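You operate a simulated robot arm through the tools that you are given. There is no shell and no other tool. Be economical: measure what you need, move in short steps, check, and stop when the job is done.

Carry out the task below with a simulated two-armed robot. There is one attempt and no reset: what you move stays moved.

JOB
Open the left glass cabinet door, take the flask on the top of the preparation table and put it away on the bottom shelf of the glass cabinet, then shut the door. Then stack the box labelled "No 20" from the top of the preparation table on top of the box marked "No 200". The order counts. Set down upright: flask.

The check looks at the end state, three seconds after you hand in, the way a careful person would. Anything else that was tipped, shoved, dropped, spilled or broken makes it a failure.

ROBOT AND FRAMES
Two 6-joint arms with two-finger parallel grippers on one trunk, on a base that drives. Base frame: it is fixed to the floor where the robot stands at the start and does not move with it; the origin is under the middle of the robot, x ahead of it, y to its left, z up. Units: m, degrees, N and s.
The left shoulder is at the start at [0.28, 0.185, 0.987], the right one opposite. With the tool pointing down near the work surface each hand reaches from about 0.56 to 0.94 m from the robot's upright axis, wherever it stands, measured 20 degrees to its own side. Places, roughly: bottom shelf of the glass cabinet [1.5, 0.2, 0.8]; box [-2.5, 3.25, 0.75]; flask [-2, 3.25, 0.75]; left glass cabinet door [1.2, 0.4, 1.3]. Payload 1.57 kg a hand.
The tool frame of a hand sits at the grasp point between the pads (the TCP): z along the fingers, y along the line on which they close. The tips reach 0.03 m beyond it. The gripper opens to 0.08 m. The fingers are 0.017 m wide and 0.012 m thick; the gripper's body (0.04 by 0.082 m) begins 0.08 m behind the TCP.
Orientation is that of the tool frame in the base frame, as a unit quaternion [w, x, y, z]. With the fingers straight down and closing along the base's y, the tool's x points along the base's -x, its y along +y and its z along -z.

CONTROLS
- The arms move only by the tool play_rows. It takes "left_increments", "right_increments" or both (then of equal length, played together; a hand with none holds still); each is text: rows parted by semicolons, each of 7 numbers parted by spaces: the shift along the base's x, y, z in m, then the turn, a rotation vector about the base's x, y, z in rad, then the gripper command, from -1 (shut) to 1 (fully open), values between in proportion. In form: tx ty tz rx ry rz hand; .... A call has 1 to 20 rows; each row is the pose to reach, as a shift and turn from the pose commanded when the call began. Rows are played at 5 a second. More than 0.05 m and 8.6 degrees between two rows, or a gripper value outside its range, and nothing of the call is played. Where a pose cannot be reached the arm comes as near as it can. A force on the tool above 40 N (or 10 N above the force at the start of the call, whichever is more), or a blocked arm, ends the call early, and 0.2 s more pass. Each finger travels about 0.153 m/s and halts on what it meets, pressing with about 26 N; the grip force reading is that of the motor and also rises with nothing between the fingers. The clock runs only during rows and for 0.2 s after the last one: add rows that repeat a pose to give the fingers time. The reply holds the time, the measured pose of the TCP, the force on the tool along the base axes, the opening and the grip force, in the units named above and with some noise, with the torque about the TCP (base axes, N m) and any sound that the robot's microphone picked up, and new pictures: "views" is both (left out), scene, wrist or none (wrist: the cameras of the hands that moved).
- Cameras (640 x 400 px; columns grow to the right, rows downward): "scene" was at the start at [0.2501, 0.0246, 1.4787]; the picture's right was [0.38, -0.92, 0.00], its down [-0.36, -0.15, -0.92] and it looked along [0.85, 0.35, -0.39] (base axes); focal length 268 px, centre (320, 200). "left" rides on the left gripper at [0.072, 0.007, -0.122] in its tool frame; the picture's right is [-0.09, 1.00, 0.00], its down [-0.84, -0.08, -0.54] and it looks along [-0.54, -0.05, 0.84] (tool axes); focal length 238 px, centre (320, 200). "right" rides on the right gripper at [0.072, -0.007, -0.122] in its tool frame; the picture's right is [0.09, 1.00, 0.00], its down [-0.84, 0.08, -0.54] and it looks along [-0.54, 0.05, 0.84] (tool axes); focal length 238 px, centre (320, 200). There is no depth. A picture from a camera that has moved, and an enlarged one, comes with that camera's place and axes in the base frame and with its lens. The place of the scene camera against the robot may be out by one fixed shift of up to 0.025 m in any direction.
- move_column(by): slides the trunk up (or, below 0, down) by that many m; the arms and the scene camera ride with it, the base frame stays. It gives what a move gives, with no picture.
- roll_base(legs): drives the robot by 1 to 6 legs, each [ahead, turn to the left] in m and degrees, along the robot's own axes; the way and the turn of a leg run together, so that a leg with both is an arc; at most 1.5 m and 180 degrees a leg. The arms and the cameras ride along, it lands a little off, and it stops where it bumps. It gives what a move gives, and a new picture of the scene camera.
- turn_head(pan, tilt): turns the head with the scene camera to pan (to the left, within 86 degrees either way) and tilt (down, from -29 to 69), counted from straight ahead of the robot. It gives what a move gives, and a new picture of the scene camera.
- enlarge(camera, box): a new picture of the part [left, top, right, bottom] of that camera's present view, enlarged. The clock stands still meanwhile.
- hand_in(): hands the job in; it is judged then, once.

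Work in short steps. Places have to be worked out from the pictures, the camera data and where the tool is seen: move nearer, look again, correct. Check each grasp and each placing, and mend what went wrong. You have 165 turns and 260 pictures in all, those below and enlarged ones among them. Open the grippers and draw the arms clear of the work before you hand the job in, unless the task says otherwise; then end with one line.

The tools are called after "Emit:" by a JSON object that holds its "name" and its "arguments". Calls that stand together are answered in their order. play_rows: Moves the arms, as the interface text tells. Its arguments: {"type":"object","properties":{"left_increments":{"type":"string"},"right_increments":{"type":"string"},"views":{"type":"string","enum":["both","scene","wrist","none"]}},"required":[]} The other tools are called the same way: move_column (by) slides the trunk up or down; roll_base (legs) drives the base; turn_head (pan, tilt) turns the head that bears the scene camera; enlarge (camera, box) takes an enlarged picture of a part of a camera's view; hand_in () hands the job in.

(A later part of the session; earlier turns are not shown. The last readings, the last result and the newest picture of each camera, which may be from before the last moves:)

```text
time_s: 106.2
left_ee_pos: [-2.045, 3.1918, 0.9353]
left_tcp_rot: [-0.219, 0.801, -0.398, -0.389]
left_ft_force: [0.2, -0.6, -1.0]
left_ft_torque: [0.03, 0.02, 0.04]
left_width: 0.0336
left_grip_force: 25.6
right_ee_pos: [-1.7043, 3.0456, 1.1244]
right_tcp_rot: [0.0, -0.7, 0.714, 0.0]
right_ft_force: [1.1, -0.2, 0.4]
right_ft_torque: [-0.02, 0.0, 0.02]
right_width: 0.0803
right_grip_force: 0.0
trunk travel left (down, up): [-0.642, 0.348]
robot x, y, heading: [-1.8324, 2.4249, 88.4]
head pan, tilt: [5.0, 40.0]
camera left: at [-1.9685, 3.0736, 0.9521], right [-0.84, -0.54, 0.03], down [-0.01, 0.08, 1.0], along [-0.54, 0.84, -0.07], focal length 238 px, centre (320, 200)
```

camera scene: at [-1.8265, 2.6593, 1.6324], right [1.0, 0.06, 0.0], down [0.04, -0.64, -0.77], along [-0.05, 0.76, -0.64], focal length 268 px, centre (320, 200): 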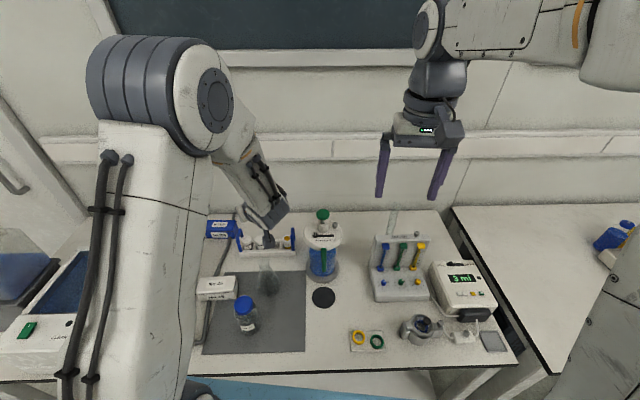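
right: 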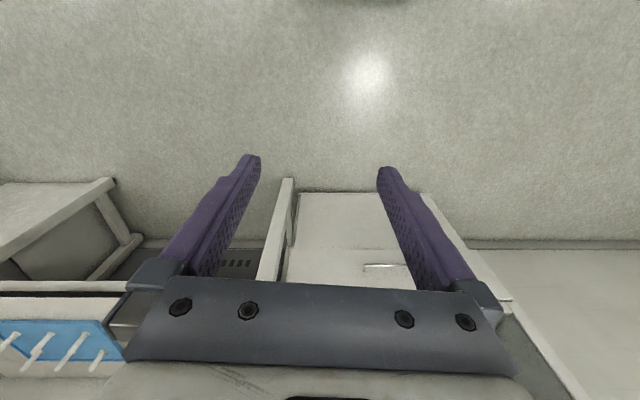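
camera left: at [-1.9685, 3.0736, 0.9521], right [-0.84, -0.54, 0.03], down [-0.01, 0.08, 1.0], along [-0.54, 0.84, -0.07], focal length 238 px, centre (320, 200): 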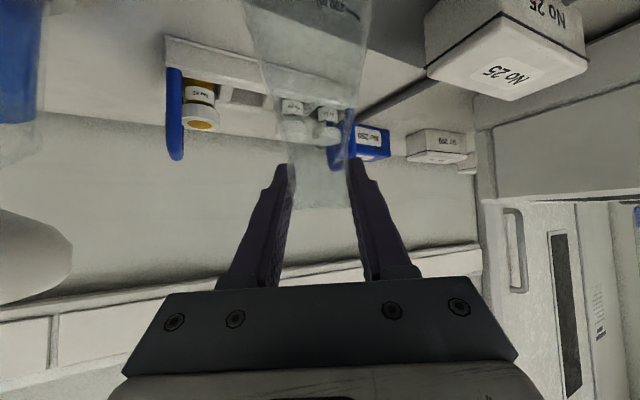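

Width 0.0336 now, on the straight neck. I lift 3 cm more, slowly, to see whether it slips.

Emit:
{"name": "play_rows", "arguments": {"left_increments": "0 0 0.006 0 0 0 -1;0 0 0.012 0 0 0 -1;0 0 0.018 0 0 0 -1;0 0 0.024 0 0 0 -1;0 0 0.03 0 0 0 -1;0 0 0.03 0 0 0 -1", "views": "both"}}

```text
time_s: 107.6
left_ee_pos: [-2.047, 3.1912, 0.9652]
left_tcp_rot: [-0.22, 0.801, -0.398, -0.39]
left_ft_force: [0.4, -0.2, -1.6]
left_ft_torque: [-0.01, 0.0, 0.0]
left_width: 0.0336
left_grip_force: 26.0
right_ee_pos: [-1.7026, 3.0468, 1.1234]
right_tcp_rot: [0.0, -0.7, 0.714, 0.001]
right_ft_force: [0.8, 0.2, 0.3]
right_ft_torque: [-0.01, 0.0, -0.02]
right_width: 0.0799
right_grip_force: 0.2
trunk travel left (down, up): [-0.642, 0.348]
robot x, y, heading: [-1.8272, 2.4254, 88.3]
head pan, tilt: [5.0, 40.0]
camera scene: at [-1.8265, 2.6593, 1.4125], right [1.0, 0.06, 0.0], down [0.04, -0.64, -0.77], along [-0.05, 0.76, -0.64], focal length 268 px, centre (320, 200)
camera left: at [-1.9695, 3.0726, 0.9815], right [-0.84, -0.54, 0.03], down [-0.01, 0.08, 1.0], along [-0.54, 0.84, -0.07], focal length 238 px, centre (320, 200)
```

scene: 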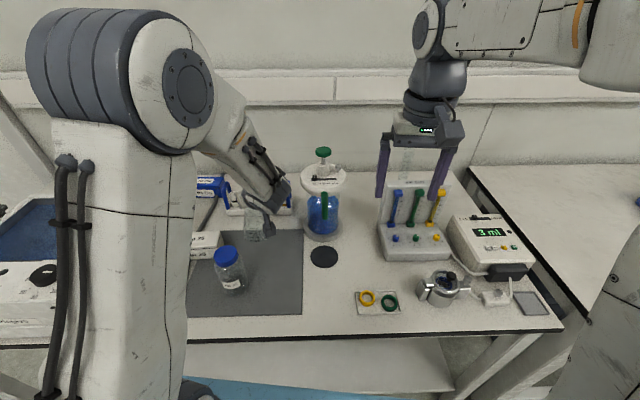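
left: 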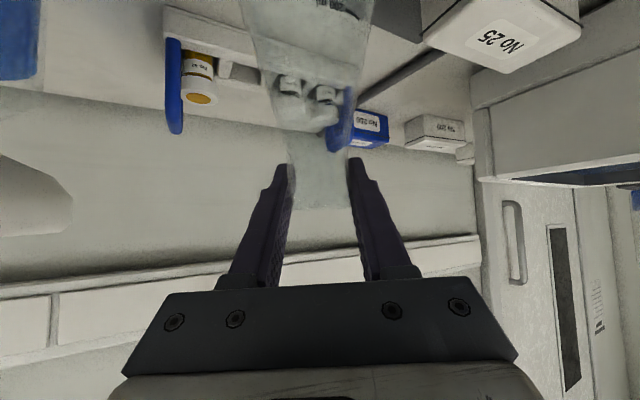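

It lifts without slipping now. I raise the trunk further and check.

Emit:
{"name": "move_column", "arguments": {"by": 0.2}}

Emit:
{"name": "roll_base", "arguments": {"legs": [[-0.2, 0]]}}

Emit:
{"name": "play_rows", "arguments": {"left_increments": "0 0 0 0 0 0 -1", "views": "wrist"}}

```text
time_s: 109.8
left_ee_pos: [-2.0464, 3.1906, 1.1656]
left_tcp_rot: [-0.22, 0.801, -0.399, -0.388]
left_ft_force: [-1.0, 0.2, -0.4]
left_ft_torque: [-0.01, 0.03, 0.0]
left_width: 0.0337
left_grip_force: 25.8
right_ee_pos: [-1.7041, 3.0466, 1.3233]
right_tcp_rot: [0.0, -0.699, 0.715, 0.0]
right_ft_force: [-0.8, 0.1, 0.4]
right_ft_torque: [0.01, 0.01, 0.02]
right_width: 0.08
right_grip_force: 0.1
trunk travel left (down, up): [-0.842, 0.148]
robot x, y, heading: [-1.827, 2.4254, 88.4]
head pan, tilt: [5.0, 40.0]
```

```text
time_s: 111.4
left_ee_pos: [-2.0482, 2.9941, 1.1658]
left_tcp_rot: [-0.221, 0.8, -0.401, -0.389]
left_ft_force: [-0.5, 0.6, -1.2]
left_ft_torque: [-0.01, 0.02, 0.03]
left_width: 0.0336
left_grip_force: 26.4
right_ee_pos: [-1.7057, 2.8488, 1.3244]
right_tcp_rot: [0.001, -0.698, 0.716, 0.001]
right_ft_force: [0.0, 0.4, -1.0]
right_ft_torque: [-0.03, -0.01, -0.03]
right_width: 0.08
right_grip_force: 0.2
trunk travel left (down, up): [-0.842, 0.148]
robot x, y, heading: [-1.8384, 2.2297, 88.1]
head pan, tilt: [5.0, 40.0]
camera scene: at [-1.831, 2.4624, 1.6124], right [1.0, 0.05, 0.0], down [0.03, -0.64, -0.77], along [-0.04, 0.76, -0.64], focal length 268 px, centre (320, 200)
```

scene: 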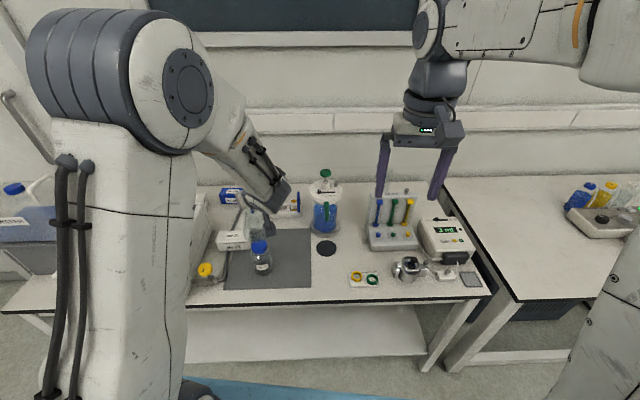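

```text
time_s: 111.8
left_ee_pos: [-2.0476, 2.9941, 1.1655]
left_tcp_rot: [-0.221, 0.8, -0.401, -0.388]
left_ft_force: [-0.1, 0.6, -1.1]
left_ft_torque: [0.0, 0.0, 0.02]
left_width: 0.0335
left_grip_force: 25.8
right_ee_pos: [-1.7056, 2.8493, 1.3238]
right_tcp_rot: [0.0, -0.698, 0.716, 0.0]
right_ft_force: [0.0, -0.3, -0.9]
right_ft_torque: [0.0, 0.02, -0.01]
right_width: 0.0798
right_grip_force: 0.1
trunk travel left (down, up): [-0.842, 0.148]
robot x, y, heading: [-1.8351, 2.2254, 88.1]
head pan, tilt: [5.0, 40.0]
camera left: at [-1.9717, 2.8762, 1.1812], right [-0.84, -0.54, 0.03], down [-0.01, 0.08, 1.0], along [-0.54, 0.84, -0.07], focal length 238 px, centre (320, 200)
```

left: 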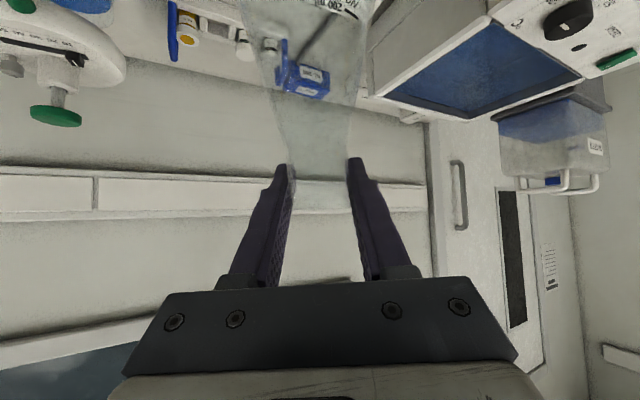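

The flask is held firmly. I un-yaw the hand so it points straight ahead of the robot before travelling.

Emit:
{"name": "play_rows", "arguments": {"left_increments": "0 -0.01 0 0 0 -0.1 -1;0 -0.02 0 0 0 -0.2 -1;0 -0.03 0 0 0 -0.3 -1;0 -0.04 0 0 0 -0.4 -1;0 -0.05 0 0 0 -0.5 -1;0 -0.05 0 0 0 -0.6 -1;0 -0.05 0 0 0 -0.6 -1", "views": "wrist"}}

Emit:
{"name": "roll_base", "arguments": {"legs": [[0, -45]]}}

```text
time_s: 113.4
left_ee_pos: [-1.9953, 2.948, 1.1826]
left_tcp_rot: [-0.309, 0.658, -0.608, -0.318]
left_ft_force: [0.5, -0.7, -1.6]
left_ft_torque: [0.04, 0.02, 0.01]
left_width: 0.0335
left_grip_force: 26.2
left hand out of reach, approached as far as the arm can: row 4, 5, 6, 7
right_ee_pos: [-1.7062, 2.8491, 1.3244]
right_tcp_rot: [0.0, -0.698, 0.716, -0.001]
right_ft_force: [-0.5, 0.0, -0.2]
right_ft_torque: [-0.01, 0.0, 0.01]
right_width: 0.08
right_grip_force: 0.0
trunk travel left (down, up): [-0.842, 0.148]
robot x, y, heading: [-1.8345, 2.233, 88.2]
head pan, tilt: [5.0, 40.0]
camera left: at [-1.9918, 2.8072, 1.2003], right [-1.0, -0.01, 0.05], down [0.05, 0.08, 1.0], along [-0.02, 1.0, -0.08], focal length 238 px, centre (320, 200)
```

left: 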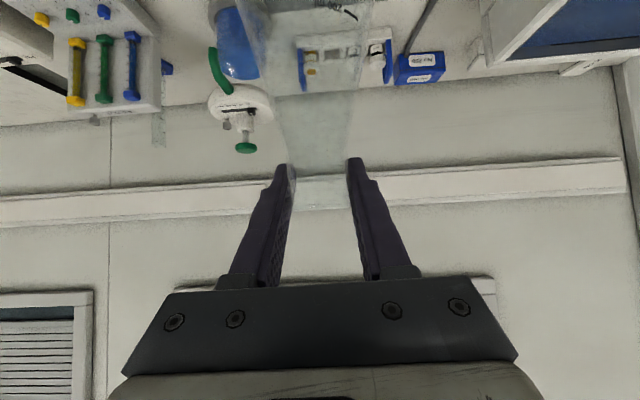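

```text
time_s: 115.8
left_ee_pos: [-1.4429, 2.8509, 1.1829]
left_tcp_rot: [0.407, -0.378, 0.813, 0.176]
left_ft_force: [-0.5, 0.0, -0.9]
left_ft_torque: [0.01, -0.01, 0.0]
left_width: 0.0335
left_grip_force: 26.4
right_ee_pos: [-1.3083, 2.5774, 1.3248]
right_tcp_rot: [0.001, -0.373, 0.928, -0.001]
right_ft_force: [-0.2, 0.4, 0.3]
right_ft_torque: [0.01, 0.0, 0.01]
right_width: 0.0802
right_grip_force: 0.1
trunk travel left (down, up): [-0.842, 0.148]
robot x, y, heading: [-1.8403, 2.2264, 43.2]
head pan, tilt: [5.0, 40.0]
camera scene: at [-1.6586, 2.3905, 1.6124], right [0.75, -0.67, 0.0], down [-0.43, -0.48, -0.77], along [0.51, 0.57, -0.64], focal length 268 px, centre (320, 200)
```

scene: 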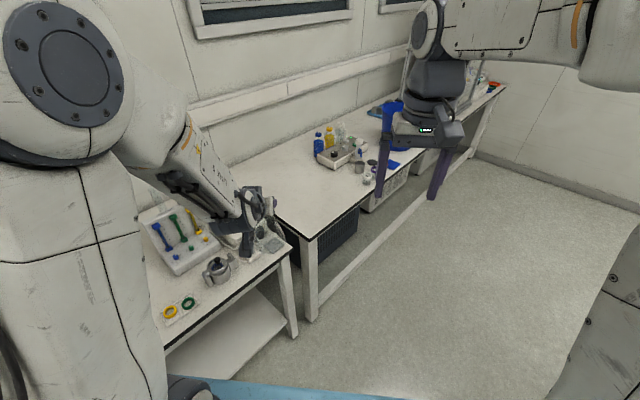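

I finish the turn to face +x and drive along the aisle.

Emit:
{"name": "roll_base", "arguments": {"legs": [[0, -43.2], [1.5, 0]]}}

Emit:
{"name": "roll_base", "arguments": {"legs": [[0.54, 0]]}}

```text
time_s: 125.3
left_ee_pos: [0.3961, 2.3466, 1.1815]
left_tcp_rot: [0.443, -0.029, 0.896, 0.003]
left_ft_force: [0.2, 0.0, -1.0]
left_ft_torque: [-0.01, -0.05, 0.0]
left_width: 0.0337
left_grip_force: 25.7
right_ee_pos: [0.2925, 2.0586, 1.3242]
right_tcp_rot: [0.0, 0.021, 1.0, -0.001]
right_ft_force: [-0.3, 0.0, 0.2]
right_ft_torque: [-0.01, 0.01, -0.03]
right_width: 0.08
right_grip_force: 0.1
trunk travel left (down, up): [-0.842, 0.148]
robot x, y, heading: [-0.3232, 2.2002, -2.8]
head pan, tilt: [5.0, 40.0]
camera scene: at [-0.0757, 2.1831, 1.6125], right [0.04, -1.0, 0.0], down [-0.64, -0.02, -0.77], along [0.77, 0.03, -0.64], focal length 268 px, centre (320, 200)
```

scene: 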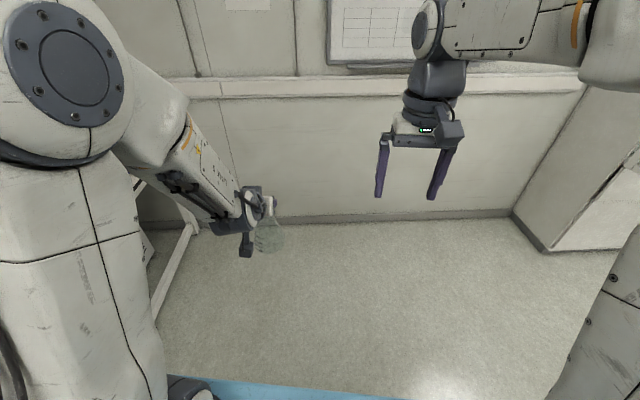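

```text
time_s: 128.4
left_ee_pos: [0.9465, 2.3216, 1.1823]
left_tcp_rot: [0.443, -0.03, 0.896, 0.004]
left_ft_force: [0.8, 0.7, -1.4]
left_ft_torque: [0.0, 0.03, 0.03]
left_width: 0.0335
left_grip_force: 26.2
right_ee_pos: [0.844, 2.0329, 1.3236]
right_tcp_rot: [0.0, 0.02, 1.0, 0.0]
right_ft_force: [-0.3, -0.5, -1.2]
right_ft_torque: [0.01, -0.01, 0.0]
right_width: 0.08
right_grip_force: 0.0
trunk travel left (down, up): [-0.842, 0.148]
robot x, y, heading: [0.2243, 2.1732, -2.6]
head pan, tilt: [5.0, 40.0]
camera scene: at [0.4745, 2.1564, 1.6125], right [0.04, -1.0, 0.0], down [-0.64, -0.03, -0.77], along [0.77, 0.03, -0.64], focal length 268 px, centre (320, 200)
```

scene: 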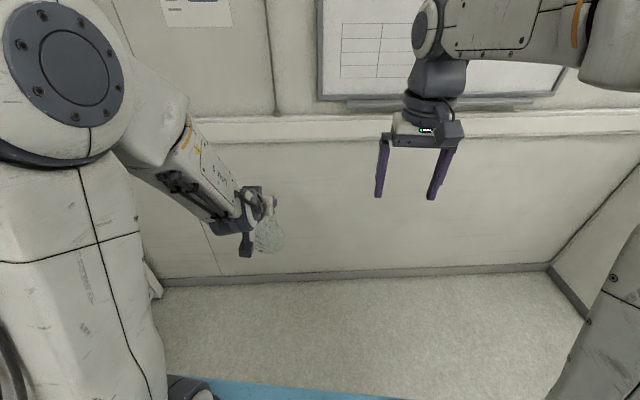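

I turn to face −y and drive halfway down, then check the door clearance.

Emit:
{"name": "roll_base", "arguments": {"legs": [[0, -87.5], [0.9, 0]]}}

Emit:
{"name": "turn_head", "arguments": {"pan": 35, "tilt": 30}}

```text
time_s: 136.8
left_ee_pos: [0.4212, 0.5685, 1.183]
left_tcp_rot: [0.324, 0.594, 0.672, -0.302]
left_ft_force: [0.0, 0.1, -0.7]
left_ft_torque: [-0.02, 0.0, 0.02]
left_width: 0.0333
left_grip_force: 25.2
right_ee_pos: [0.1275, 0.6561, 1.3242]
right_tcp_rot: [0.0, 0.702, 0.712, 0.001]
right_ft_force: [0.1, -0.1, -0.2]
right_ft_torque: [0.01, 0.0, -0.01]
right_width: 0.08
right_grip_force: 0.0
trunk travel left (down, up): [-0.842, 0.148]
robot x, y, heading: [0.232, 1.2814, -89.7]
head pan, tilt: [5.0, 40.0]
camera scene: at [0.2459, 1.026, 1.6125], right [-1.0, -0.09, 0.0], down [-0.06, 0.64, -0.77], along [0.07, -0.76, -0.64], focal length 268 px, centre (320, 200)
```

scene: 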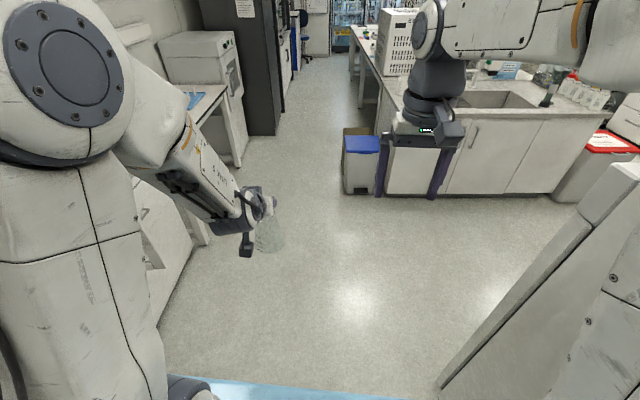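

```text
time_s: 137.8
left_ee_pos: [0.4214, 0.5682, 1.1826]
left_tcp_rot: [0.324, 0.595, 0.67, -0.303]
left_ft_force: [0.4, 0.3, -1.5]
left_ft_torque: [-0.01, 0.01, 0.02]
left_width: 0.0334
left_grip_force: 26.0
right_ee_pos: [0.1265, 0.656, 1.3236]
right_tcp_rot: [0.001, 0.702, 0.712, 0.0]
right_ft_force: [0.0, -0.6, -0.4]
right_ft_torque: [0.03, 0.01, 0.02]
right_width: 0.0799
right_grip_force: 0.1
trunk travel left (down, up): [-0.842, 0.148]
robot x, y, heading: [0.2325, 1.2823, -89.4]
head pan, tilt: [35.0, 30.0]
camera scene: at [0.2902, 1.0367, 1.6278], right [-0.82, -0.58, 0.0], down [-0.29, 0.41, -0.87], along [0.5, -0.71, -0.5], focal length 268 px, centre (320, 200)
```

scene: 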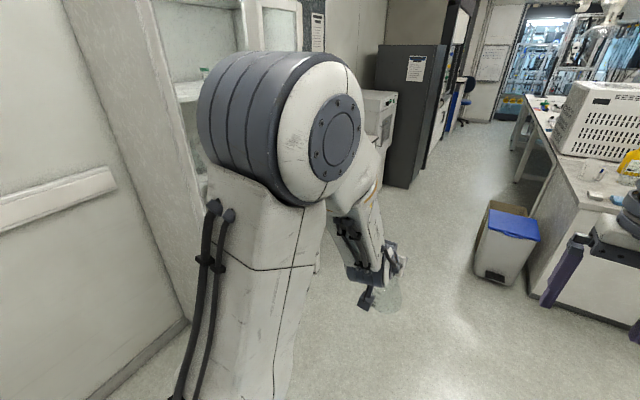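

The lane leaves roughly 0.2 m between the left elbow and the door's edge. I drive on down in one leg.

Emit:
{"name": "roll_base", "arguments": {"legs": [[0, -3], [0.6, 0]]}}

Emit:
{"name": "roll_base", "arguments": {"legs": [[0.53, 0], [0, 60]]}}

```text
time_s: 141.6
left_ee_pos: [0.3535, -0.0536, 1.1835]
left_tcp_rot: [0.316, 0.612, 0.655, -0.311]
left_ft_force: [-0.3, -0.1, -1.9]
left_ft_torque: [-0.01, 0.0, 0.0]
left_width: 0.0335
left_grip_force: 25.7
right_ee_pos: [0.064, 0.0485, 1.3239]
right_tcp_rot: [0.0, 0.721, 0.693, 0.0]
right_ft_force: [-0.8, 0.2, 0.1]
right_ft_torque: [0.0, 0.01, -0.01]
right_width: 0.0801
right_grip_force: 0.0
trunk travel left (down, up): [-0.842, 0.148]
robot x, y, heading: [0.2042, 0.6662, -92.5]
head pan, tilt: [35.0, 30.0]
camera scene: at [0.2485, 0.4199, 1.6278], right [-0.85, -0.53, 0.0], down [-0.27, 0.42, -0.87], along [0.46, -0.73, -0.5], focal length 268 px, centre (320, 200)
```

scene: 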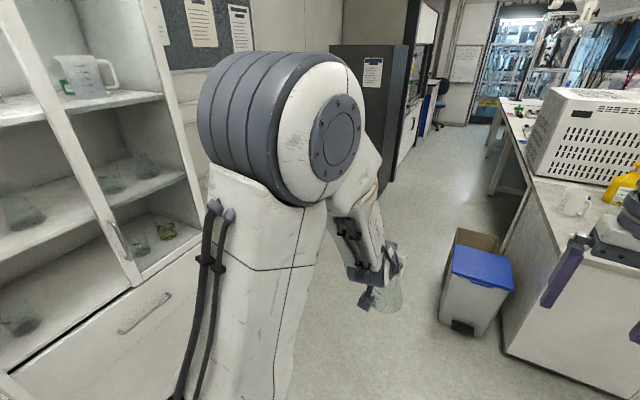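

```text
time_s: 147.4
left_ee_pos: [0.8882, -0.0847, 1.1826]
left_tcp_rot: [0.43, 0.197, 0.874, -0.109]
left_ft_force: [0.1, -0.3, -1.4]
left_ft_torque: [0.02, -0.02, 0.0]
left_width: 0.0337
left_grip_force: 25.2
right_ee_pos: [0.6584, -0.2871, 1.3235]
right_tcp_rot: [0.0, 0.27, 0.963, 0.0]
right_ft_force: [0.4, -0.7, -0.9]
right_ft_torque: [0.0, -0.04, -0.01]
right_width: 0.0799
right_grip_force: 0.1
trunk travel left (down, up): [-0.842, 0.148]
robot x, y, heading: [0.1859, 0.1346, -31.6]
head pan, tilt: [35.0, 30.0]
camera scene: at [0.4151, 0.0446, 1.6278], right [0.06, -1.0, 0.0], down [-0.5, -0.03, -0.87], along [0.86, 0.05, -0.5], focal length 268 px, centre (320, 200)
```

scene: 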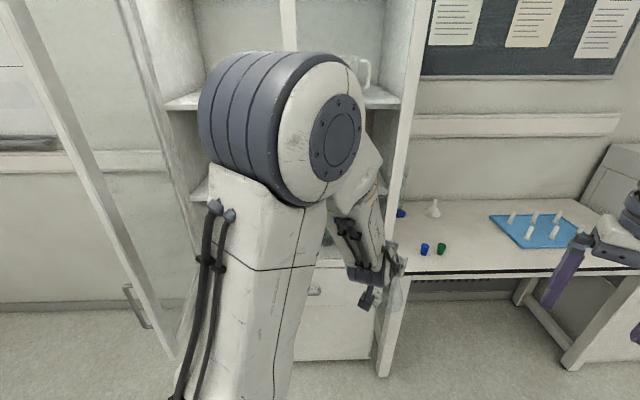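

The door is still open. I turn to face the cabinet and look at the bottom shelf.

Emit:
{"name": "roll_base", "arguments": {"legs": [[0, 33]]}}

Emit:
{"name": "turn_head", "arguments": {"pan": 5, "tilt": 30}}

```text
time_s: 149.3
left_ee_pos: [0.896, 0.3279, 1.1821]
left_tcp_rot: [0.443, -0.057, 0.895, 0.017]
left_ft_force: [0.8, 0.7, -1.0]
left_ft_torque: [-0.02, -0.03, 0.0]
left_width: 0.0336
left_grip_force: 25.6
right_ee_pos: [0.8116, 0.0332, 1.3243]
right_tcp_rot: [0.001, -0.011, 1.0, 0.0]
right_ft_force: [-0.9, 0.2, -0.9]
right_ft_torque: [0.02, 0.01, 0.0]
right_width: 0.08
right_grip_force: 0.1
trunk travel left (down, up): [-0.842, 0.148]
robot x, y, heading: [0.1862, 0.1355, 1.0]
head pan, tilt: [35.0, 30.0]
camera scene: at [0.4219, 0.1794, 1.6278], right [0.59, -0.81, 0.0], down [-0.4, -0.29, -0.87], along [0.7, 0.51, -0.5], focal length 268 px, centre (320, 200)
```

scene: 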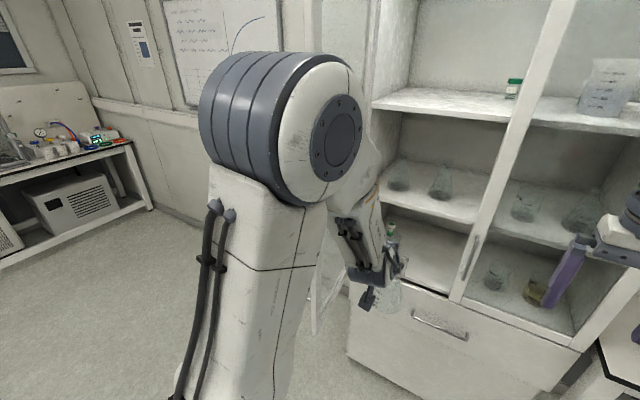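

```text
time_s: 150.3
left_ee_pos: [0.8954, 0.328, 1.1826]
left_tcp_rot: [0.442, -0.058, 0.895, 0.017]
left_ft_force: [-0.1, 0.0, -1.0]
left_ft_torque: [-0.01, -0.01, -0.02]
left_width: 0.0338
left_grip_force: 25.7
right_ee_pos: [0.8105, 0.0344, 1.3238]
right_tcp_rot: [0.001, -0.011, 1.0, 0.0]
right_ft_force: [-0.4, 0.3, 0.2]
right_ft_torque: [0.01, 0.0, -0.03]
right_width: 0.0798
right_grip_force: 0.0
trunk travel left (down, up): [-0.842, 0.148]
robot x, y, heading: [0.1853, 0.1346, 1.4]
head pan, tilt: [5.0, 30.0]
camera scene: at [0.4386, 0.1359, 1.6278], right [0.1, -0.99, 0.0], down [-0.5, -0.05, -0.87], along [0.86, 0.09, -0.5], focal length 268 px, centre (320, 200)
```

scene: 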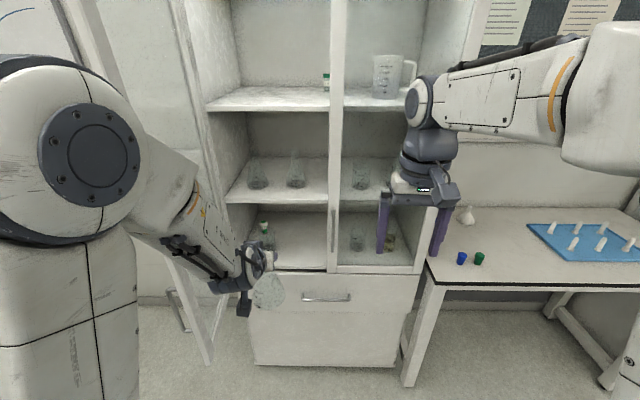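

I enlarge the bottom compartment to measure shelf height and free space.

Emit:
{"name": "enlarge", "arguments": {"camera": "scene", "box": [200, 170, 360, 280]}}

Emit:
{"name": "enlarge", "arguments": {"camera": "left", "box": [0, 0, 640, 400]}}

```text
3.64 times, centred on (280, 225) of scene
camera zoom: at [0.4386, 0.1359, 1.6278], right [0.1, -0.99, 0.0], down [-0.5, -0.05, -0.87], along [0.86, 0.09, -0.5], focal length 973 px, centre (466, 109)
```

zoom: 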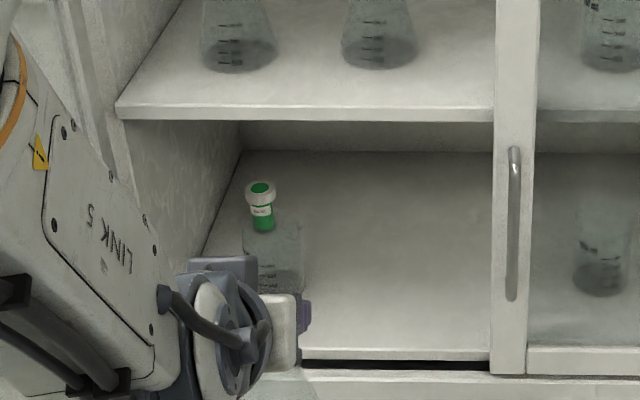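

```text
1.00 times, centred on (320, 200) of left (not enlarged: the box is as wide or as high as the picture)
camera zoom: at [0.7551, 0.3194, 1.2001], right [-0.06, 1.0, 0.05], down [0.08, -0.05, 1.0], along [0.99, 0.07, -0.08], focal length 238 px, centre (320, 200)
```

zoom: 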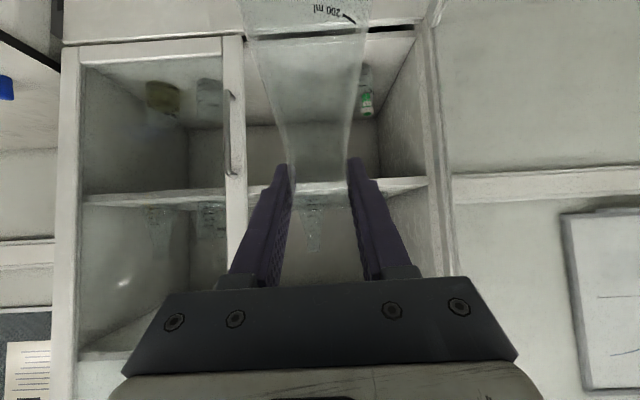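

Shelf top is near z 0.79–0.80, the shelf above near 1.12, the existing bottle at about (1.37, 0.48), and the centre stile's edge at y ≈ 0.19. I aim the flask at about (1.36, 0.33). First I pull the right hand back and lower the trunk.

Emit:
{"name": "play_rows", "arguments": {"right_increments": "-0.03 -0.04 0 0 0 0 1;-0.06 -0.08 0 0 0 0 1;-0.09 -0.12 0 0 0 0 1;-0.12 -0.16 0 0 0 0 1;-0.13 -0.2 0 0 0 0 1;-0.13 -0.2 0 0 0 0 1", "views": "none"}}

Emit:
{"name": "move_column", "arguments": {"by": -0.18}}

Emit:
{"name": "roll_base", "arguments": {"legs": [[0.27, 0]]}}

Emit:
{"name": "enlarge", "arguments": {"camera": "left", "box": [0, 0, 640, 400]}}

```text
time_s: 151.7
left_ee_pos: [0.8953, 0.3278, 1.1822]
left_tcp_rot: [0.443, -0.058, 0.895, 0.018]
left_ft_force: [-0.2, 0.4, -1.4]
left_ft_torque: [0.03, -0.02, -0.01]
left_width: 0.0337
left_grip_force: 26.4
right_ee_pos: [0.6785, -0.1669, 1.3239]
right_tcp_rot: [0.0, -0.011, 1.0, 0.0]
right_ft_force: [0.9, -0.8, 0.4]
right_ft_torque: [-0.01, -0.06, 0.0]
right_width: 0.0799
right_grip_force: 0.1
trunk travel left (down, up): [-0.842, 0.148]
robot x, y, heading: [0.182, 0.1355, 1.3]
head pan, tilt: [5.0, 30.0]
```

```text
time_s: 153.7
left_ee_pos: [0.8944, 0.3281, 1.0033]
left_tcp_rot: [0.444, -0.058, 0.894, 0.018]
left_ft_force: [0.3, -0.3, -1.7]
left_ft_torque: [0.03, 0.0, 0.02]
left_width: 0.0337
left_grip_force: 26.2
right_ee_pos: [0.6786, -0.166, 1.1436]
right_tcp_rot: [0.001, -0.012, 1.0, 0.0]
right_ft_force: [-0.1, -0.4, -0.3]
right_ft_torque: [-0.05, -0.01, 0.03]
right_width: 0.0799
right_grip_force: 0.0
trunk travel left (down, up): [-0.662, 0.328]
robot x, y, heading: [0.1871, 0.1352, 0.8]
head pan, tilt: [5.0, 30.0]
```

```text
time_s: 155.6
left_ee_pos: [1.1658, 0.3354, 1.0025]
left_tcp_rot: [0.443, -0.059, 0.894, 0.018]
left_ft_force: [0.2, 0.5, -0.8]
left_ft_torque: [-0.04, 0.03, 0.02]
left_width: 0.0336
left_grip_force: 25.8
right_ee_pos: [0.9501, -0.1603, 1.1436]
right_tcp_rot: [0.0, -0.013, 1.0, 0.0]
right_ft_force: [0.3, -0.3, 0.4]
right_ft_torque: [-0.01, -0.02, 0.04]
right_width: 0.08
right_grip_force: 0.2
trunk travel left (down, up): [-0.662, 0.328]
robot x, y, heading: [0.4595, 0.139, 1.3]
head pan, tilt: [5.0, 30.0]
camera scene: at [0.7107, 0.1415, 1.4479], right [0.11, -0.99, 0.0], down [-0.5, -0.05, -0.87], along [0.86, 0.09, -0.5], focal length 268 px, centre (320, 200)
```

scene: 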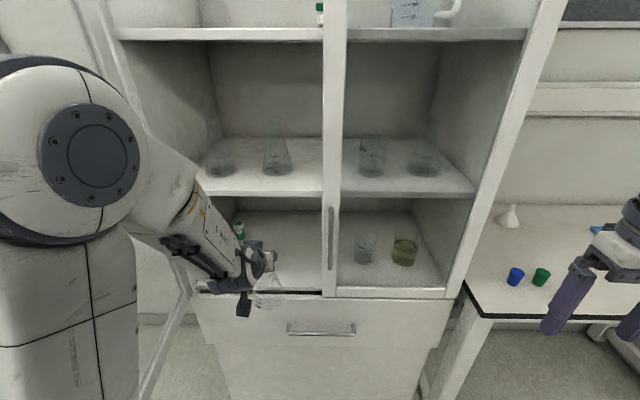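

```text
1.00 times, centred on (320, 200) of left (not enlarged: the box is as wide or as high as the picture)
camera zoom: at [1.0267, 0.326, 1.0202], right [-0.07, 1.0, 0.05], down [0.08, -0.05, 1.0], along [0.99, 0.07, -0.08], focal length 238 px, centre (320, 200)
```

zoom: 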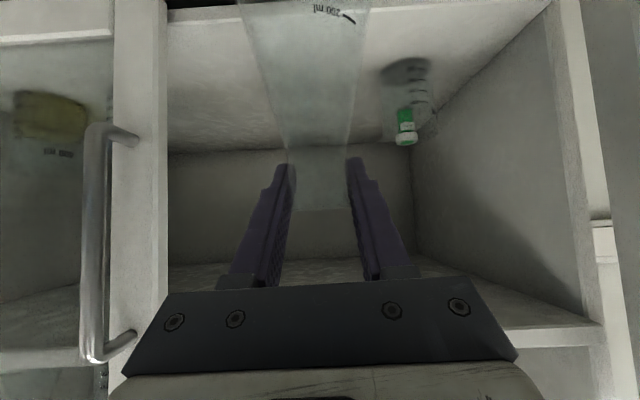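

The entry is clear, with the flask bottom at about 0.84 and the shelf near 0.81. I slide in 0.19 m.

Emit:
{"name": "play_rows", "arguments": {"left_increments": "0.02 0 0.008 0 0 0 -1;0.045 0 0.01 0 0 0 -1;0.07 0 0.01 0 0 0 -1;0.095 0 0.01 0 0 0 -1;0.12 0 0.01 0 0 0 -1;0.145 0 0.01 0 0 0 -1;0.17 0 0.01 0 0 0 -1;0.19 0 0.01 0 0 0 -1;0.19 0 0.01 0 0 0 -1", "views": "both"}}

```text
time_s: 157.4
left_ee_pos: [1.3424, 0.3352, 1.0037]
left_tcp_rot: [0.435, -0.059, 0.898, 0.018]
left_ft_force: [-0.8, 0.4, -1.0]
left_ft_torque: [0.03, -0.01, 0.0]
left_width: 0.0335
left_grip_force: 25.3
right_ee_pos: [0.9511, -0.1602, 1.1436]
right_tcp_rot: [0.0, -0.014, 1.0, 0.0]
right_ft_force: [0.6, 0.1, -0.2]
right_ft_torque: [0.0, -0.02, -0.01]
right_width: 0.0799
right_grip_force: 0.1
trunk travel left (down, up): [-0.662, 0.328]
robot x, y, heading: [0.452, 0.14, 1.2]
head pan, tilt: [5.0, 30.0]
stopped in row 8 (left hand): the force on the tool passed its limit at 64 N (the readings are from after the stop); the commanded pose is now the measured one
camera scene: at [0.7109, 0.1415, 1.4478], right [0.11, -0.99, 0.0], down [-0.5, -0.05, -0.87], along [0.86, 0.09, -0.5], focal length 268 px, centre (320, 200)
camera left: at [1.2033, 0.3245, 1.0232], right [-0.06, 1.0, 0.05], down [0.1, -0.05, 0.99], along [0.99, 0.07, -0.1], focal length 238 px, centre (320, 200)
```

scene: 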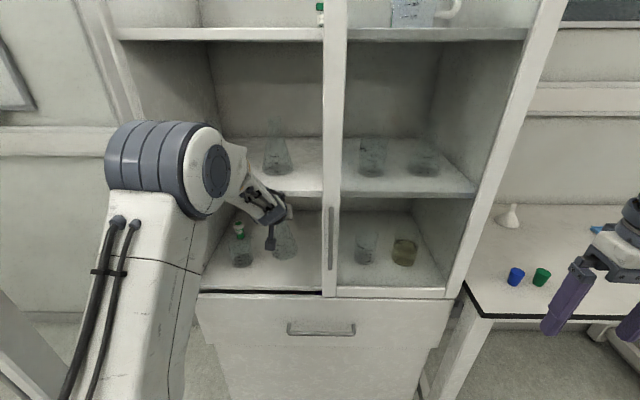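
left: 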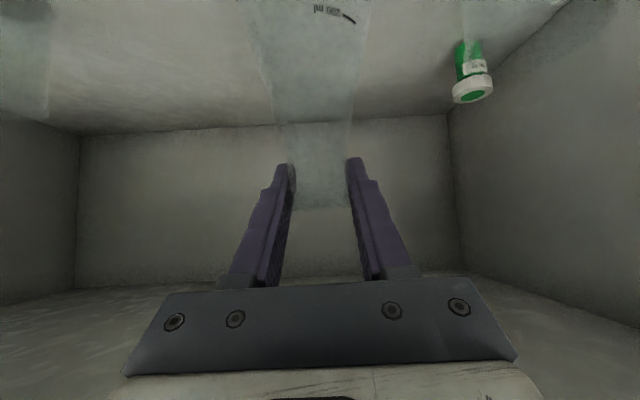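

The wrist bumped the shelf edge above, and the force is gone now. The flask is still held and already about 3 cm inside the front. Lowering moves away from that edge, so I lower 2 cm, then go slightly further in.

Emit:
{"name": "play_rows", "arguments": {"left_increments": "-0.004 0 -0.01 0 0 0 -1;0 0 -0.018 0 0 0 -1;0.006 0 -0.02 0 0 0 -1;0.012 0 -0.02 0 0 0 -1;0.012 0 -0.02 0 0 0 -1", "views": "both"}}

Emit:
{"name": "enlarge", "arguments": {"camera": "scene", "box": [190, 120, 350, 300]}}

```text
time_s: 158.6
left_ee_pos: [1.3553, 0.3334, 0.9835]
left_tcp_rot: [0.436, -0.058, 0.898, 0.016]
left_ft_force: [-0.5, 0.1, -1.2]
left_ft_torque: [0.0, 0.01, 0.02]
left_width: 0.0334
left_grip_force: 25.9
right_ee_pos: [0.951, -0.1599, 1.1433]
right_tcp_rot: [0.0, -0.013, 1.0, 0.0]
right_ft_force: [-0.3, -0.3, -0.8]
right_ft_torque: [0.0, 0.0, 0.0]
right_width: 0.0801
right_grip_force: 0.0
trunk travel left (down, up): [-0.662, 0.328]
robot x, y, heading: [0.4582, 0.1333, 1.4]
head pan, tilt: [5.0, 30.0]
camera scene: at [0.7109, 0.1416, 1.4478], right [0.11, -0.99, 0.0], down [-0.5, -0.05, -0.87], along [0.86, 0.09, -0.5], focal length 268 px, centre (320, 200)
camera left: at [1.2146, 0.3239, 1.0029], right [-0.06, 1.0, 0.05], down [0.1, -0.05, 0.99], along [0.99, 0.07, -0.1], focal length 238 px, centre (320, 200)
```

scene: 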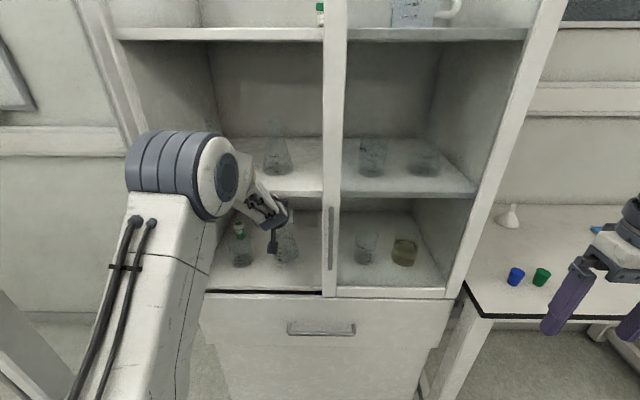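
left: 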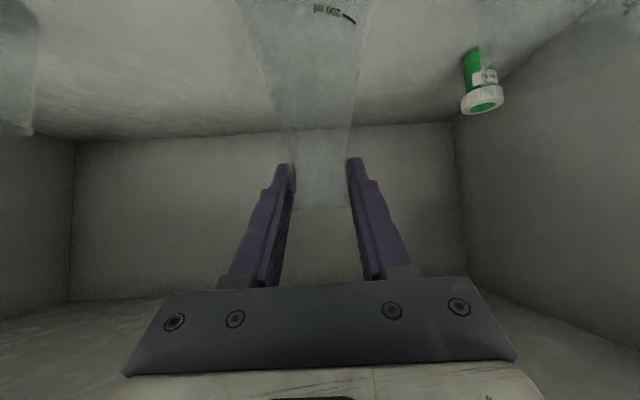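

```text
2.22 times, centred on (270, 210) of scene
camera zoom: at [0.7109, 0.1416, 1.4478], right [0.11, -0.99, 0.0], down [-0.5, -0.05, -0.87], along [0.86, 0.09, -0.5], focal length 594 px, centre (431, 178)
```

zoom: 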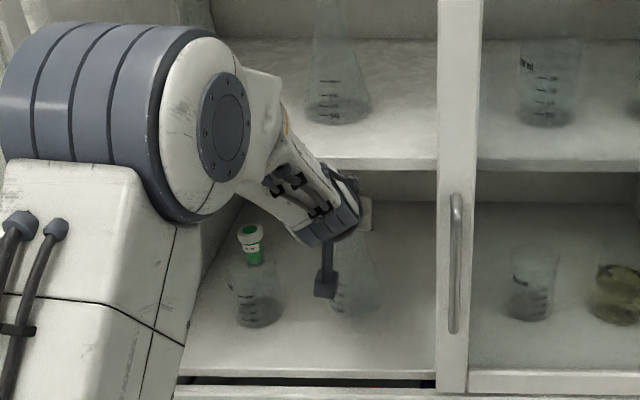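

Clear now. I lower in small increments until the bottom touches.

Emit:
{"name": "play_rows", "arguments": {"left_increments": "0 0 -0.003 0 0 0 -1;0 0 -0.006 0 0 0 -1;0 0 -0.009 0 0 0 -1;0 0 -0.009 0 0 0 -1", "views": "none"}}

Emit:
{"name": "play_rows", "arguments": {"left_increments": "0 0 -0.002 0 0 0 -1;0 0 -0.004 0 0 0 -1;0 0 -0.004 0 0 0 -1", "views": "wrist"}}

```text
time_s: 159.6
left_ee_pos: [1.3547, 0.3324, 0.9751]
left_tcp_rot: [0.436, -0.059, 0.898, 0.018]
left_ft_force: [-1.1, 0.1, -1.6]
left_ft_torque: [-0.03, 0.01, 0.02]
left_width: 0.0335
left_grip_force: 25.7
right_ee_pos: [0.9512, -0.1604, 1.1429]
right_tcp_rot: [-0.001, -0.014, 1.0, 0.0]
right_ft_force: [0.0, -0.7, 0.4]
right_ft_torque: [0.01, 0.02, 0.0]
right_width: 0.0799
right_grip_force: 0.0
trunk travel left (down, up): [-0.662, 0.328]
robot x, y, heading: [0.4597, 0.1394, 1.0]
head pan, tilt: [5.0, 30.0]
```

```text
time_s: 160.4
left_ee_pos: [1.3546, 0.3336, 0.9713]
left_tcp_rot: [0.435, -0.06, 0.898, 0.018]
left_ft_force: [0.2, -0.6, -1.2]
left_ft_torque: [0.0, -0.01, 0.02]
left_width: 0.034
left_grip_force: 25.8
right_ee_pos: [0.9504, -0.16, 1.1433]
right_tcp_rot: [0.0, -0.013, 1.0, 0.0]
right_ft_force: [0.1, 0.2, 0.7]
right_ft_torque: [0.01, 0.04, -0.01]
right_width: 0.08
right_grip_force: 0.1
trunk travel left (down, up): [-0.662, 0.328]
robot x, y, heading: [0.4576, 0.1396, 1.0]
head pan, tilt: [5.0, 30.0]
camera left: at [1.2144, 0.3248, 0.9902], right [-0.06, 1.0, 0.05], down [0.1, -0.05, 0.99], along [0.99, 0.07, -0.1], focal length 238 px, centre (320, 200)
```

left: 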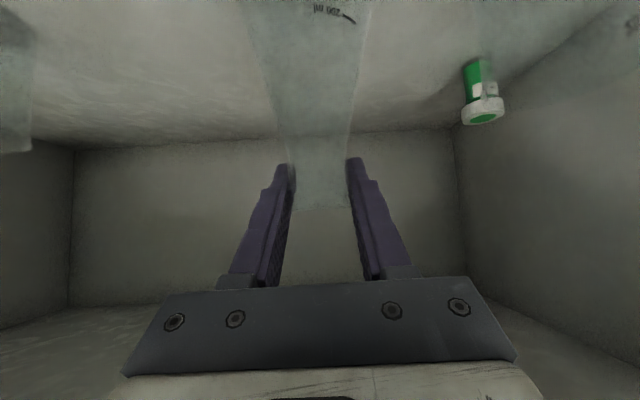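

No contact force yet. I continue in small steps.

Emit:
{"name": "play_rows", "arguments": {"left_increments": "0 0 -0.002 0 0 0 -1;0 0 -0.004 0 0 0 -1;0 0 -0.004 0 0 0 -1", "views": "none"}}

Emit:
{"name": "play_rows", "arguments": {"left_increments": "0 0 -0.002 0 0 0 -1;0 0 -0.004 0 0 0 -1;0 0 -0.004 0 0 0 -1", "views": "wrist"}}

```text
time_s: 161.2
left_ee_pos: [1.3546, 0.3336, 0.9659]
left_tcp_rot: [0.437, -0.058, 0.898, 0.017]
left_ft_force: [-0.2, 1.0, -0.5]
left_ft_torque: [0.0, 0.0, 0.01]
left_width: 0.0334
left_grip_force: 26.3
right_ee_pos: [0.9505, -0.1602, 1.144]
right_tcp_rot: [0.0, -0.013, 1.0, 0.0]
right_ft_force: [0.3, -0.8, -0.7]
right_ft_torque: [0.02, 0.03, 0.01]
right_width: 0.08
right_grip_force: 0.1
trunk travel left (down, up): [-0.662, 0.328]
robot x, y, heading: [0.4523, 0.137, 1.3]
head pan, tilt: [5.0, 30.0]
```

```text
time_s: 162.0
left_ee_pos: [1.353, 0.3344, 0.9629]
left_tcp_rot: [0.436, -0.059, 0.898, 0.018]
left_ft_force: [-0.5, -0.1, -0.7]
left_ft_torque: [-0.03, 0.0, 0.01]
left_width: 0.0338
left_grip_force: 25.7
right_ee_pos: [0.9515, -0.1606, 1.1439]
right_tcp_rot: [0.0, -0.013, 1.0, 0.0]
right_ft_force: [0.3, 0.8, -0.5]
right_ft_torque: [0.02, 0.03, -0.02]
right_width: 0.08
right_grip_force: 0.1
trunk travel left (down, up): [-0.662, 0.328]
robot x, y, heading: [0.4599, 0.1432, 1.3]
head pan, tilt: [5.0, 30.0]
camera left: at [1.2144, 0.3247, 0.9821], right [-0.06, 1.0, 0.05], down [0.1, -0.05, 0.99], along [0.99, 0.07, -0.1], focal length 238 px, centre (320, 200)
```

left: 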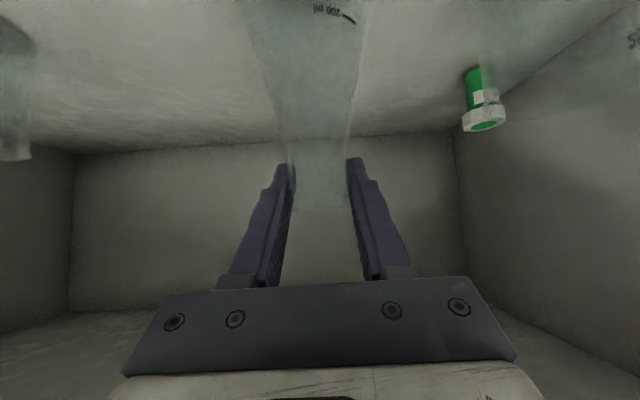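

Still no clear contact. I go on down, watching force.

Emit:
{"name": "play_rows", "arguments": {"left_increments": "0 0 -0.003 0 0 0 -1;0 0 -0.006 0 0 0 -1;0 0 -0.006 0 0 0 -1", "views": "none"}}

Emit:
{"name": "play_rows", "arguments": {"left_increments": "0 0 -0.003 0 0 0 -1;0 0 -0.006 0 0 0 -1;0 0 -0.006 0 0 0 -1", "views": "both"}}

Emit:
{"name": "enlarge", "arguments": {"camera": "scene", "box": [210, 190, 350, 300]}}

```text
time_s: 162.8
left_ee_pos: [1.3544, 0.3342, 0.9571]
left_tcp_rot: [0.435, -0.059, 0.898, 0.018]
left_ft_force: [-0.7, 0.5, -1.1]
left_ft_torque: [0.02, 0.0, 0.02]
left_width: 0.0336
left_grip_force: 26.0
right_ee_pos: [0.9512, -0.1592, 1.1444]
right_tcp_rot: [0.0, -0.013, 1.0, 0.0]
right_ft_force: [-0.3, -0.1, 0.0]
right_ft_torque: [0.01, 0.0, -0.02]
right_width: 0.0802
right_grip_force: 0.1
trunk travel left (down, up): [-0.662, 0.328]
robot x, y, heading: [0.4583, 0.1371, 1.4]
head pan, tilt: [5.0, 30.0]
```

```text
time_s: 163.6
left_ee_pos: [1.3548, 0.3322, 0.9507]
left_tcp_rot: [0.436, -0.059, 0.898, 0.018]
left_ft_force: [-0.1, 0.7, -1.8]
left_ft_torque: [-0.02, -0.03, 0.01]
left_width: 0.0336
left_grip_force: 26.0
right_ee_pos: [0.9511, -0.1603, 1.1438]
right_tcp_rot: [0.0, -0.013, 1.0, 0.0]
right_ft_force: [0.7, -0.4, 0.7]
right_ft_torque: [0.02, -0.01, 0.0]
right_width: 0.08
right_grip_force: 0.0
trunk travel left (down, up): [-0.662, 0.328]
robot x, y, heading: [0.4535, 0.1389, 1.3]
head pan, tilt: [5.0, 30.0]
camera scene: at [0.7109, 0.1416, 1.4478], right [0.11, -0.99, 0.0], down [-0.5, -0.05, -0.87], along [0.86, 0.09, -0.5], focal length 268 px, centre (320, 200)
camera left: at [1.215, 0.3247, 0.9707], right [-0.06, 1.0, 0.05], down [0.1, -0.05, 0.99], along [0.99, 0.07, -0.1], focal length 238 px, centre (320, 200)
```

scene: 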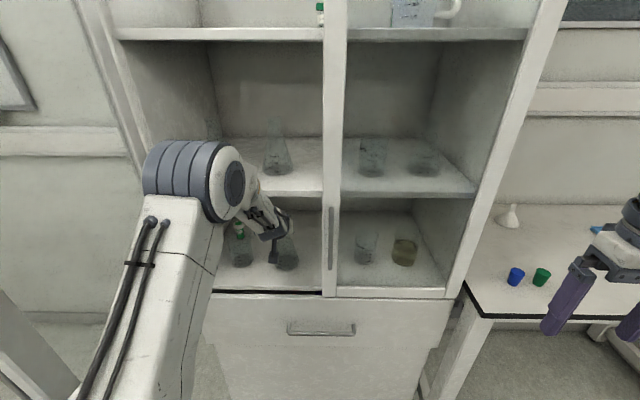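
left: 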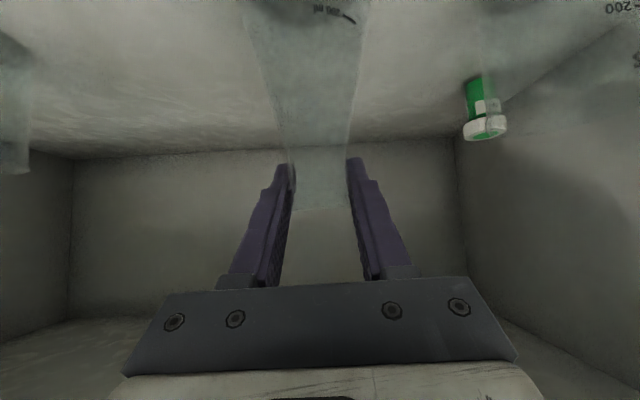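

```text
3.64 times, centred on (280, 245) of scene
camera zoom: at [0.7109, 0.1416, 1.4478], right [0.11, -0.99, 0.0], down [-0.5, -0.05, -0.87], along [0.86, 0.09, -0.5], focal length 973 px, centre (466, 36)
```

zoom: 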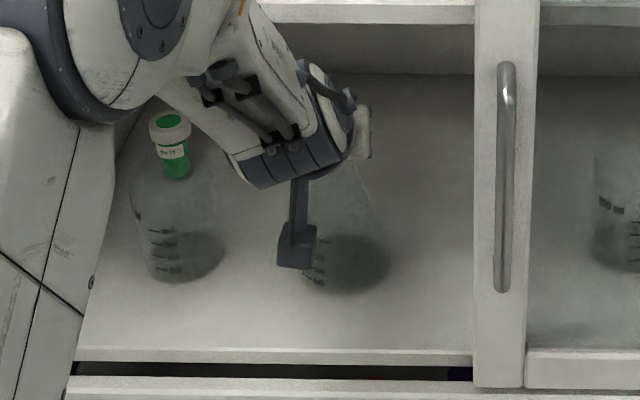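

The flask base looks nearly down. I keep lowering in small steps.

Emit:
{"name": "play_rows", "arguments": {"left_increments": "0 0 -0.002 0 0 0 -1;0 0 -0.004 0 0 0 -1;0 0 -0.005 0 0 0 -1", "views": "none"}}

Emit:
{"name": "play_rows", "arguments": {"left_increments": "0 0 -0.002 0 0 0 -1;0 0 -0.004 0 0 0 -1;0 0 -0.005 0 0 0 -1", "views": "wrist"}}

```text
time_s: 164.4
left_ee_pos: [1.3555, 0.3349, 0.9508]
left_tcp_rot: [0.44, -0.058, 0.896, 0.017]
left_ft_force: [-4.8, -1.1, 14.7]
left_ft_torque: [0.31, 0.38, 0.12]
left_width: 0.0334
left_grip_force: 25.7
right_ee_pos: [0.9495, -0.161, 1.1427]
right_tcp_rot: [0.0, -0.014, 1.0, 0.0]
right_ft_force: [-0.1, -0.2, 0.2]
right_ft_torque: [0.0, 0.0, -0.01]
right_width: 0.0801
right_grip_force: 0.1
trunk travel left (down, up): [-0.662, 0.328]
robot x, y, heading: [0.4573, 0.1393, 1.2]
head pan, tilt: [5.0, 30.0]
```

```text
time_s: 165.2
left_ee_pos: [1.3547, 0.333, 0.945]
left_tcp_rot: [0.438, -0.058, 0.897, 0.018]
left_ft_force: [-2.3, 0.3, 23.6]
left_ft_torque: [0.5, 0.0, -0.02]
left_width: 0.0341
left_grip_force: 26.2
right_ee_pos: [0.9495, -0.1595, 1.1435]
right_tcp_rot: [0.0, -0.013, 1.0, 0.0]
right_ft_force: [0.0, 1.0, -0.4]
right_ft_torque: [0.0, -0.04, 0.02]
right_width: 0.0799
right_grip_force: 0.1
trunk travel left (down, up): [-0.662, 0.328]
robot x, y, heading: [0.4582, 0.1428, 1.4]
head pan, tilt: [5.0, 30.0]
camera left: at [1.2156, 0.324, 0.9634], right [-0.06, 1.0, 0.05], down [0.09, -0.05, 0.99], along [0.99, 0.07, -0.09], focal length 238 px, centre (320, 200)
```

left: 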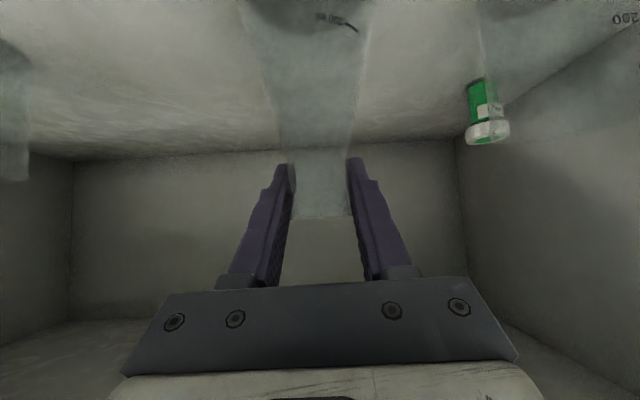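

The flask is on the shelf (24 N up, neck slid slightly). I ease up a few mm, then open gradually and look.

Emit:
{"name": "play_rows", "arguments": {"left_increments": "0 0 0.004 0 0 0 -1;0 0 0.006 0 0 0 -0.1;0 0 0.006 0 0 0 0.1;0 0 0.006 0 0 0 0.3;0 0 0.006 0 0 0 0.6;0 0 0.006 0 0 0 0.6", "views": "both"}}

```text
time_s: 166.6
left_ee_pos: [1.3562, 0.3335, 0.9474]
left_tcp_rot: [0.436, -0.059, 0.898, 0.018]
left_ft_force: [-0.3, 0.7, -0.1]
left_ft_torque: [-0.02, 0.0, 0.0]
left_width: 0.0638
left_grip_force: 0.1
right_ee_pos: [0.95, -0.1586, 1.1444]
right_tcp_rot: [0.0, -0.013, 1.0, 0.0]
right_ft_force: [0.5, 0.0, -1.0]
right_ft_torque: [-0.02, 0.02, -0.01]
right_width: 0.0799
right_grip_force: 0.1
trunk travel left (down, up): [-0.662, 0.328]
robot x, y, heading: [0.4561, 0.1405, 1.2]
head pan, tilt: [5.0, 30.0]
camera scene: at [0.7108, 0.1416, 1.4478], right [0.11, -0.99, 0.0], down [-0.5, -0.05, -0.87], along [0.86, 0.09, -0.5], focal length 268 px, centre (320, 200)
camera left: at [1.2153, 0.3244, 0.9669], right [-0.06, 1.0, 0.05], down [0.1, -0.05, 0.99], along [0.99, 0.07, -0.1], focal length 238 px, centre (320, 200)
```

scene: 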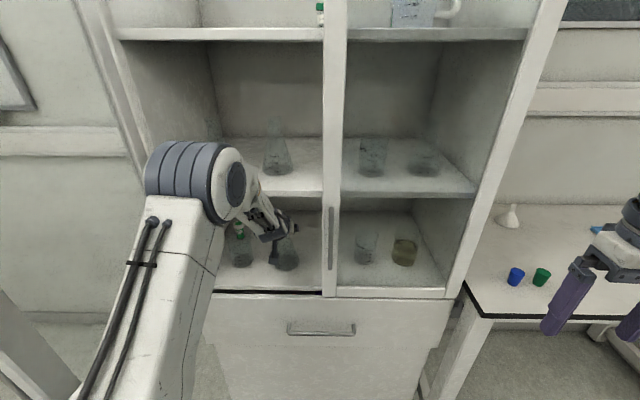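
left: 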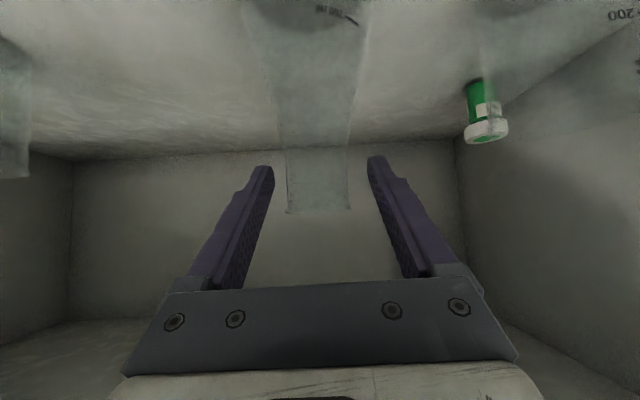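

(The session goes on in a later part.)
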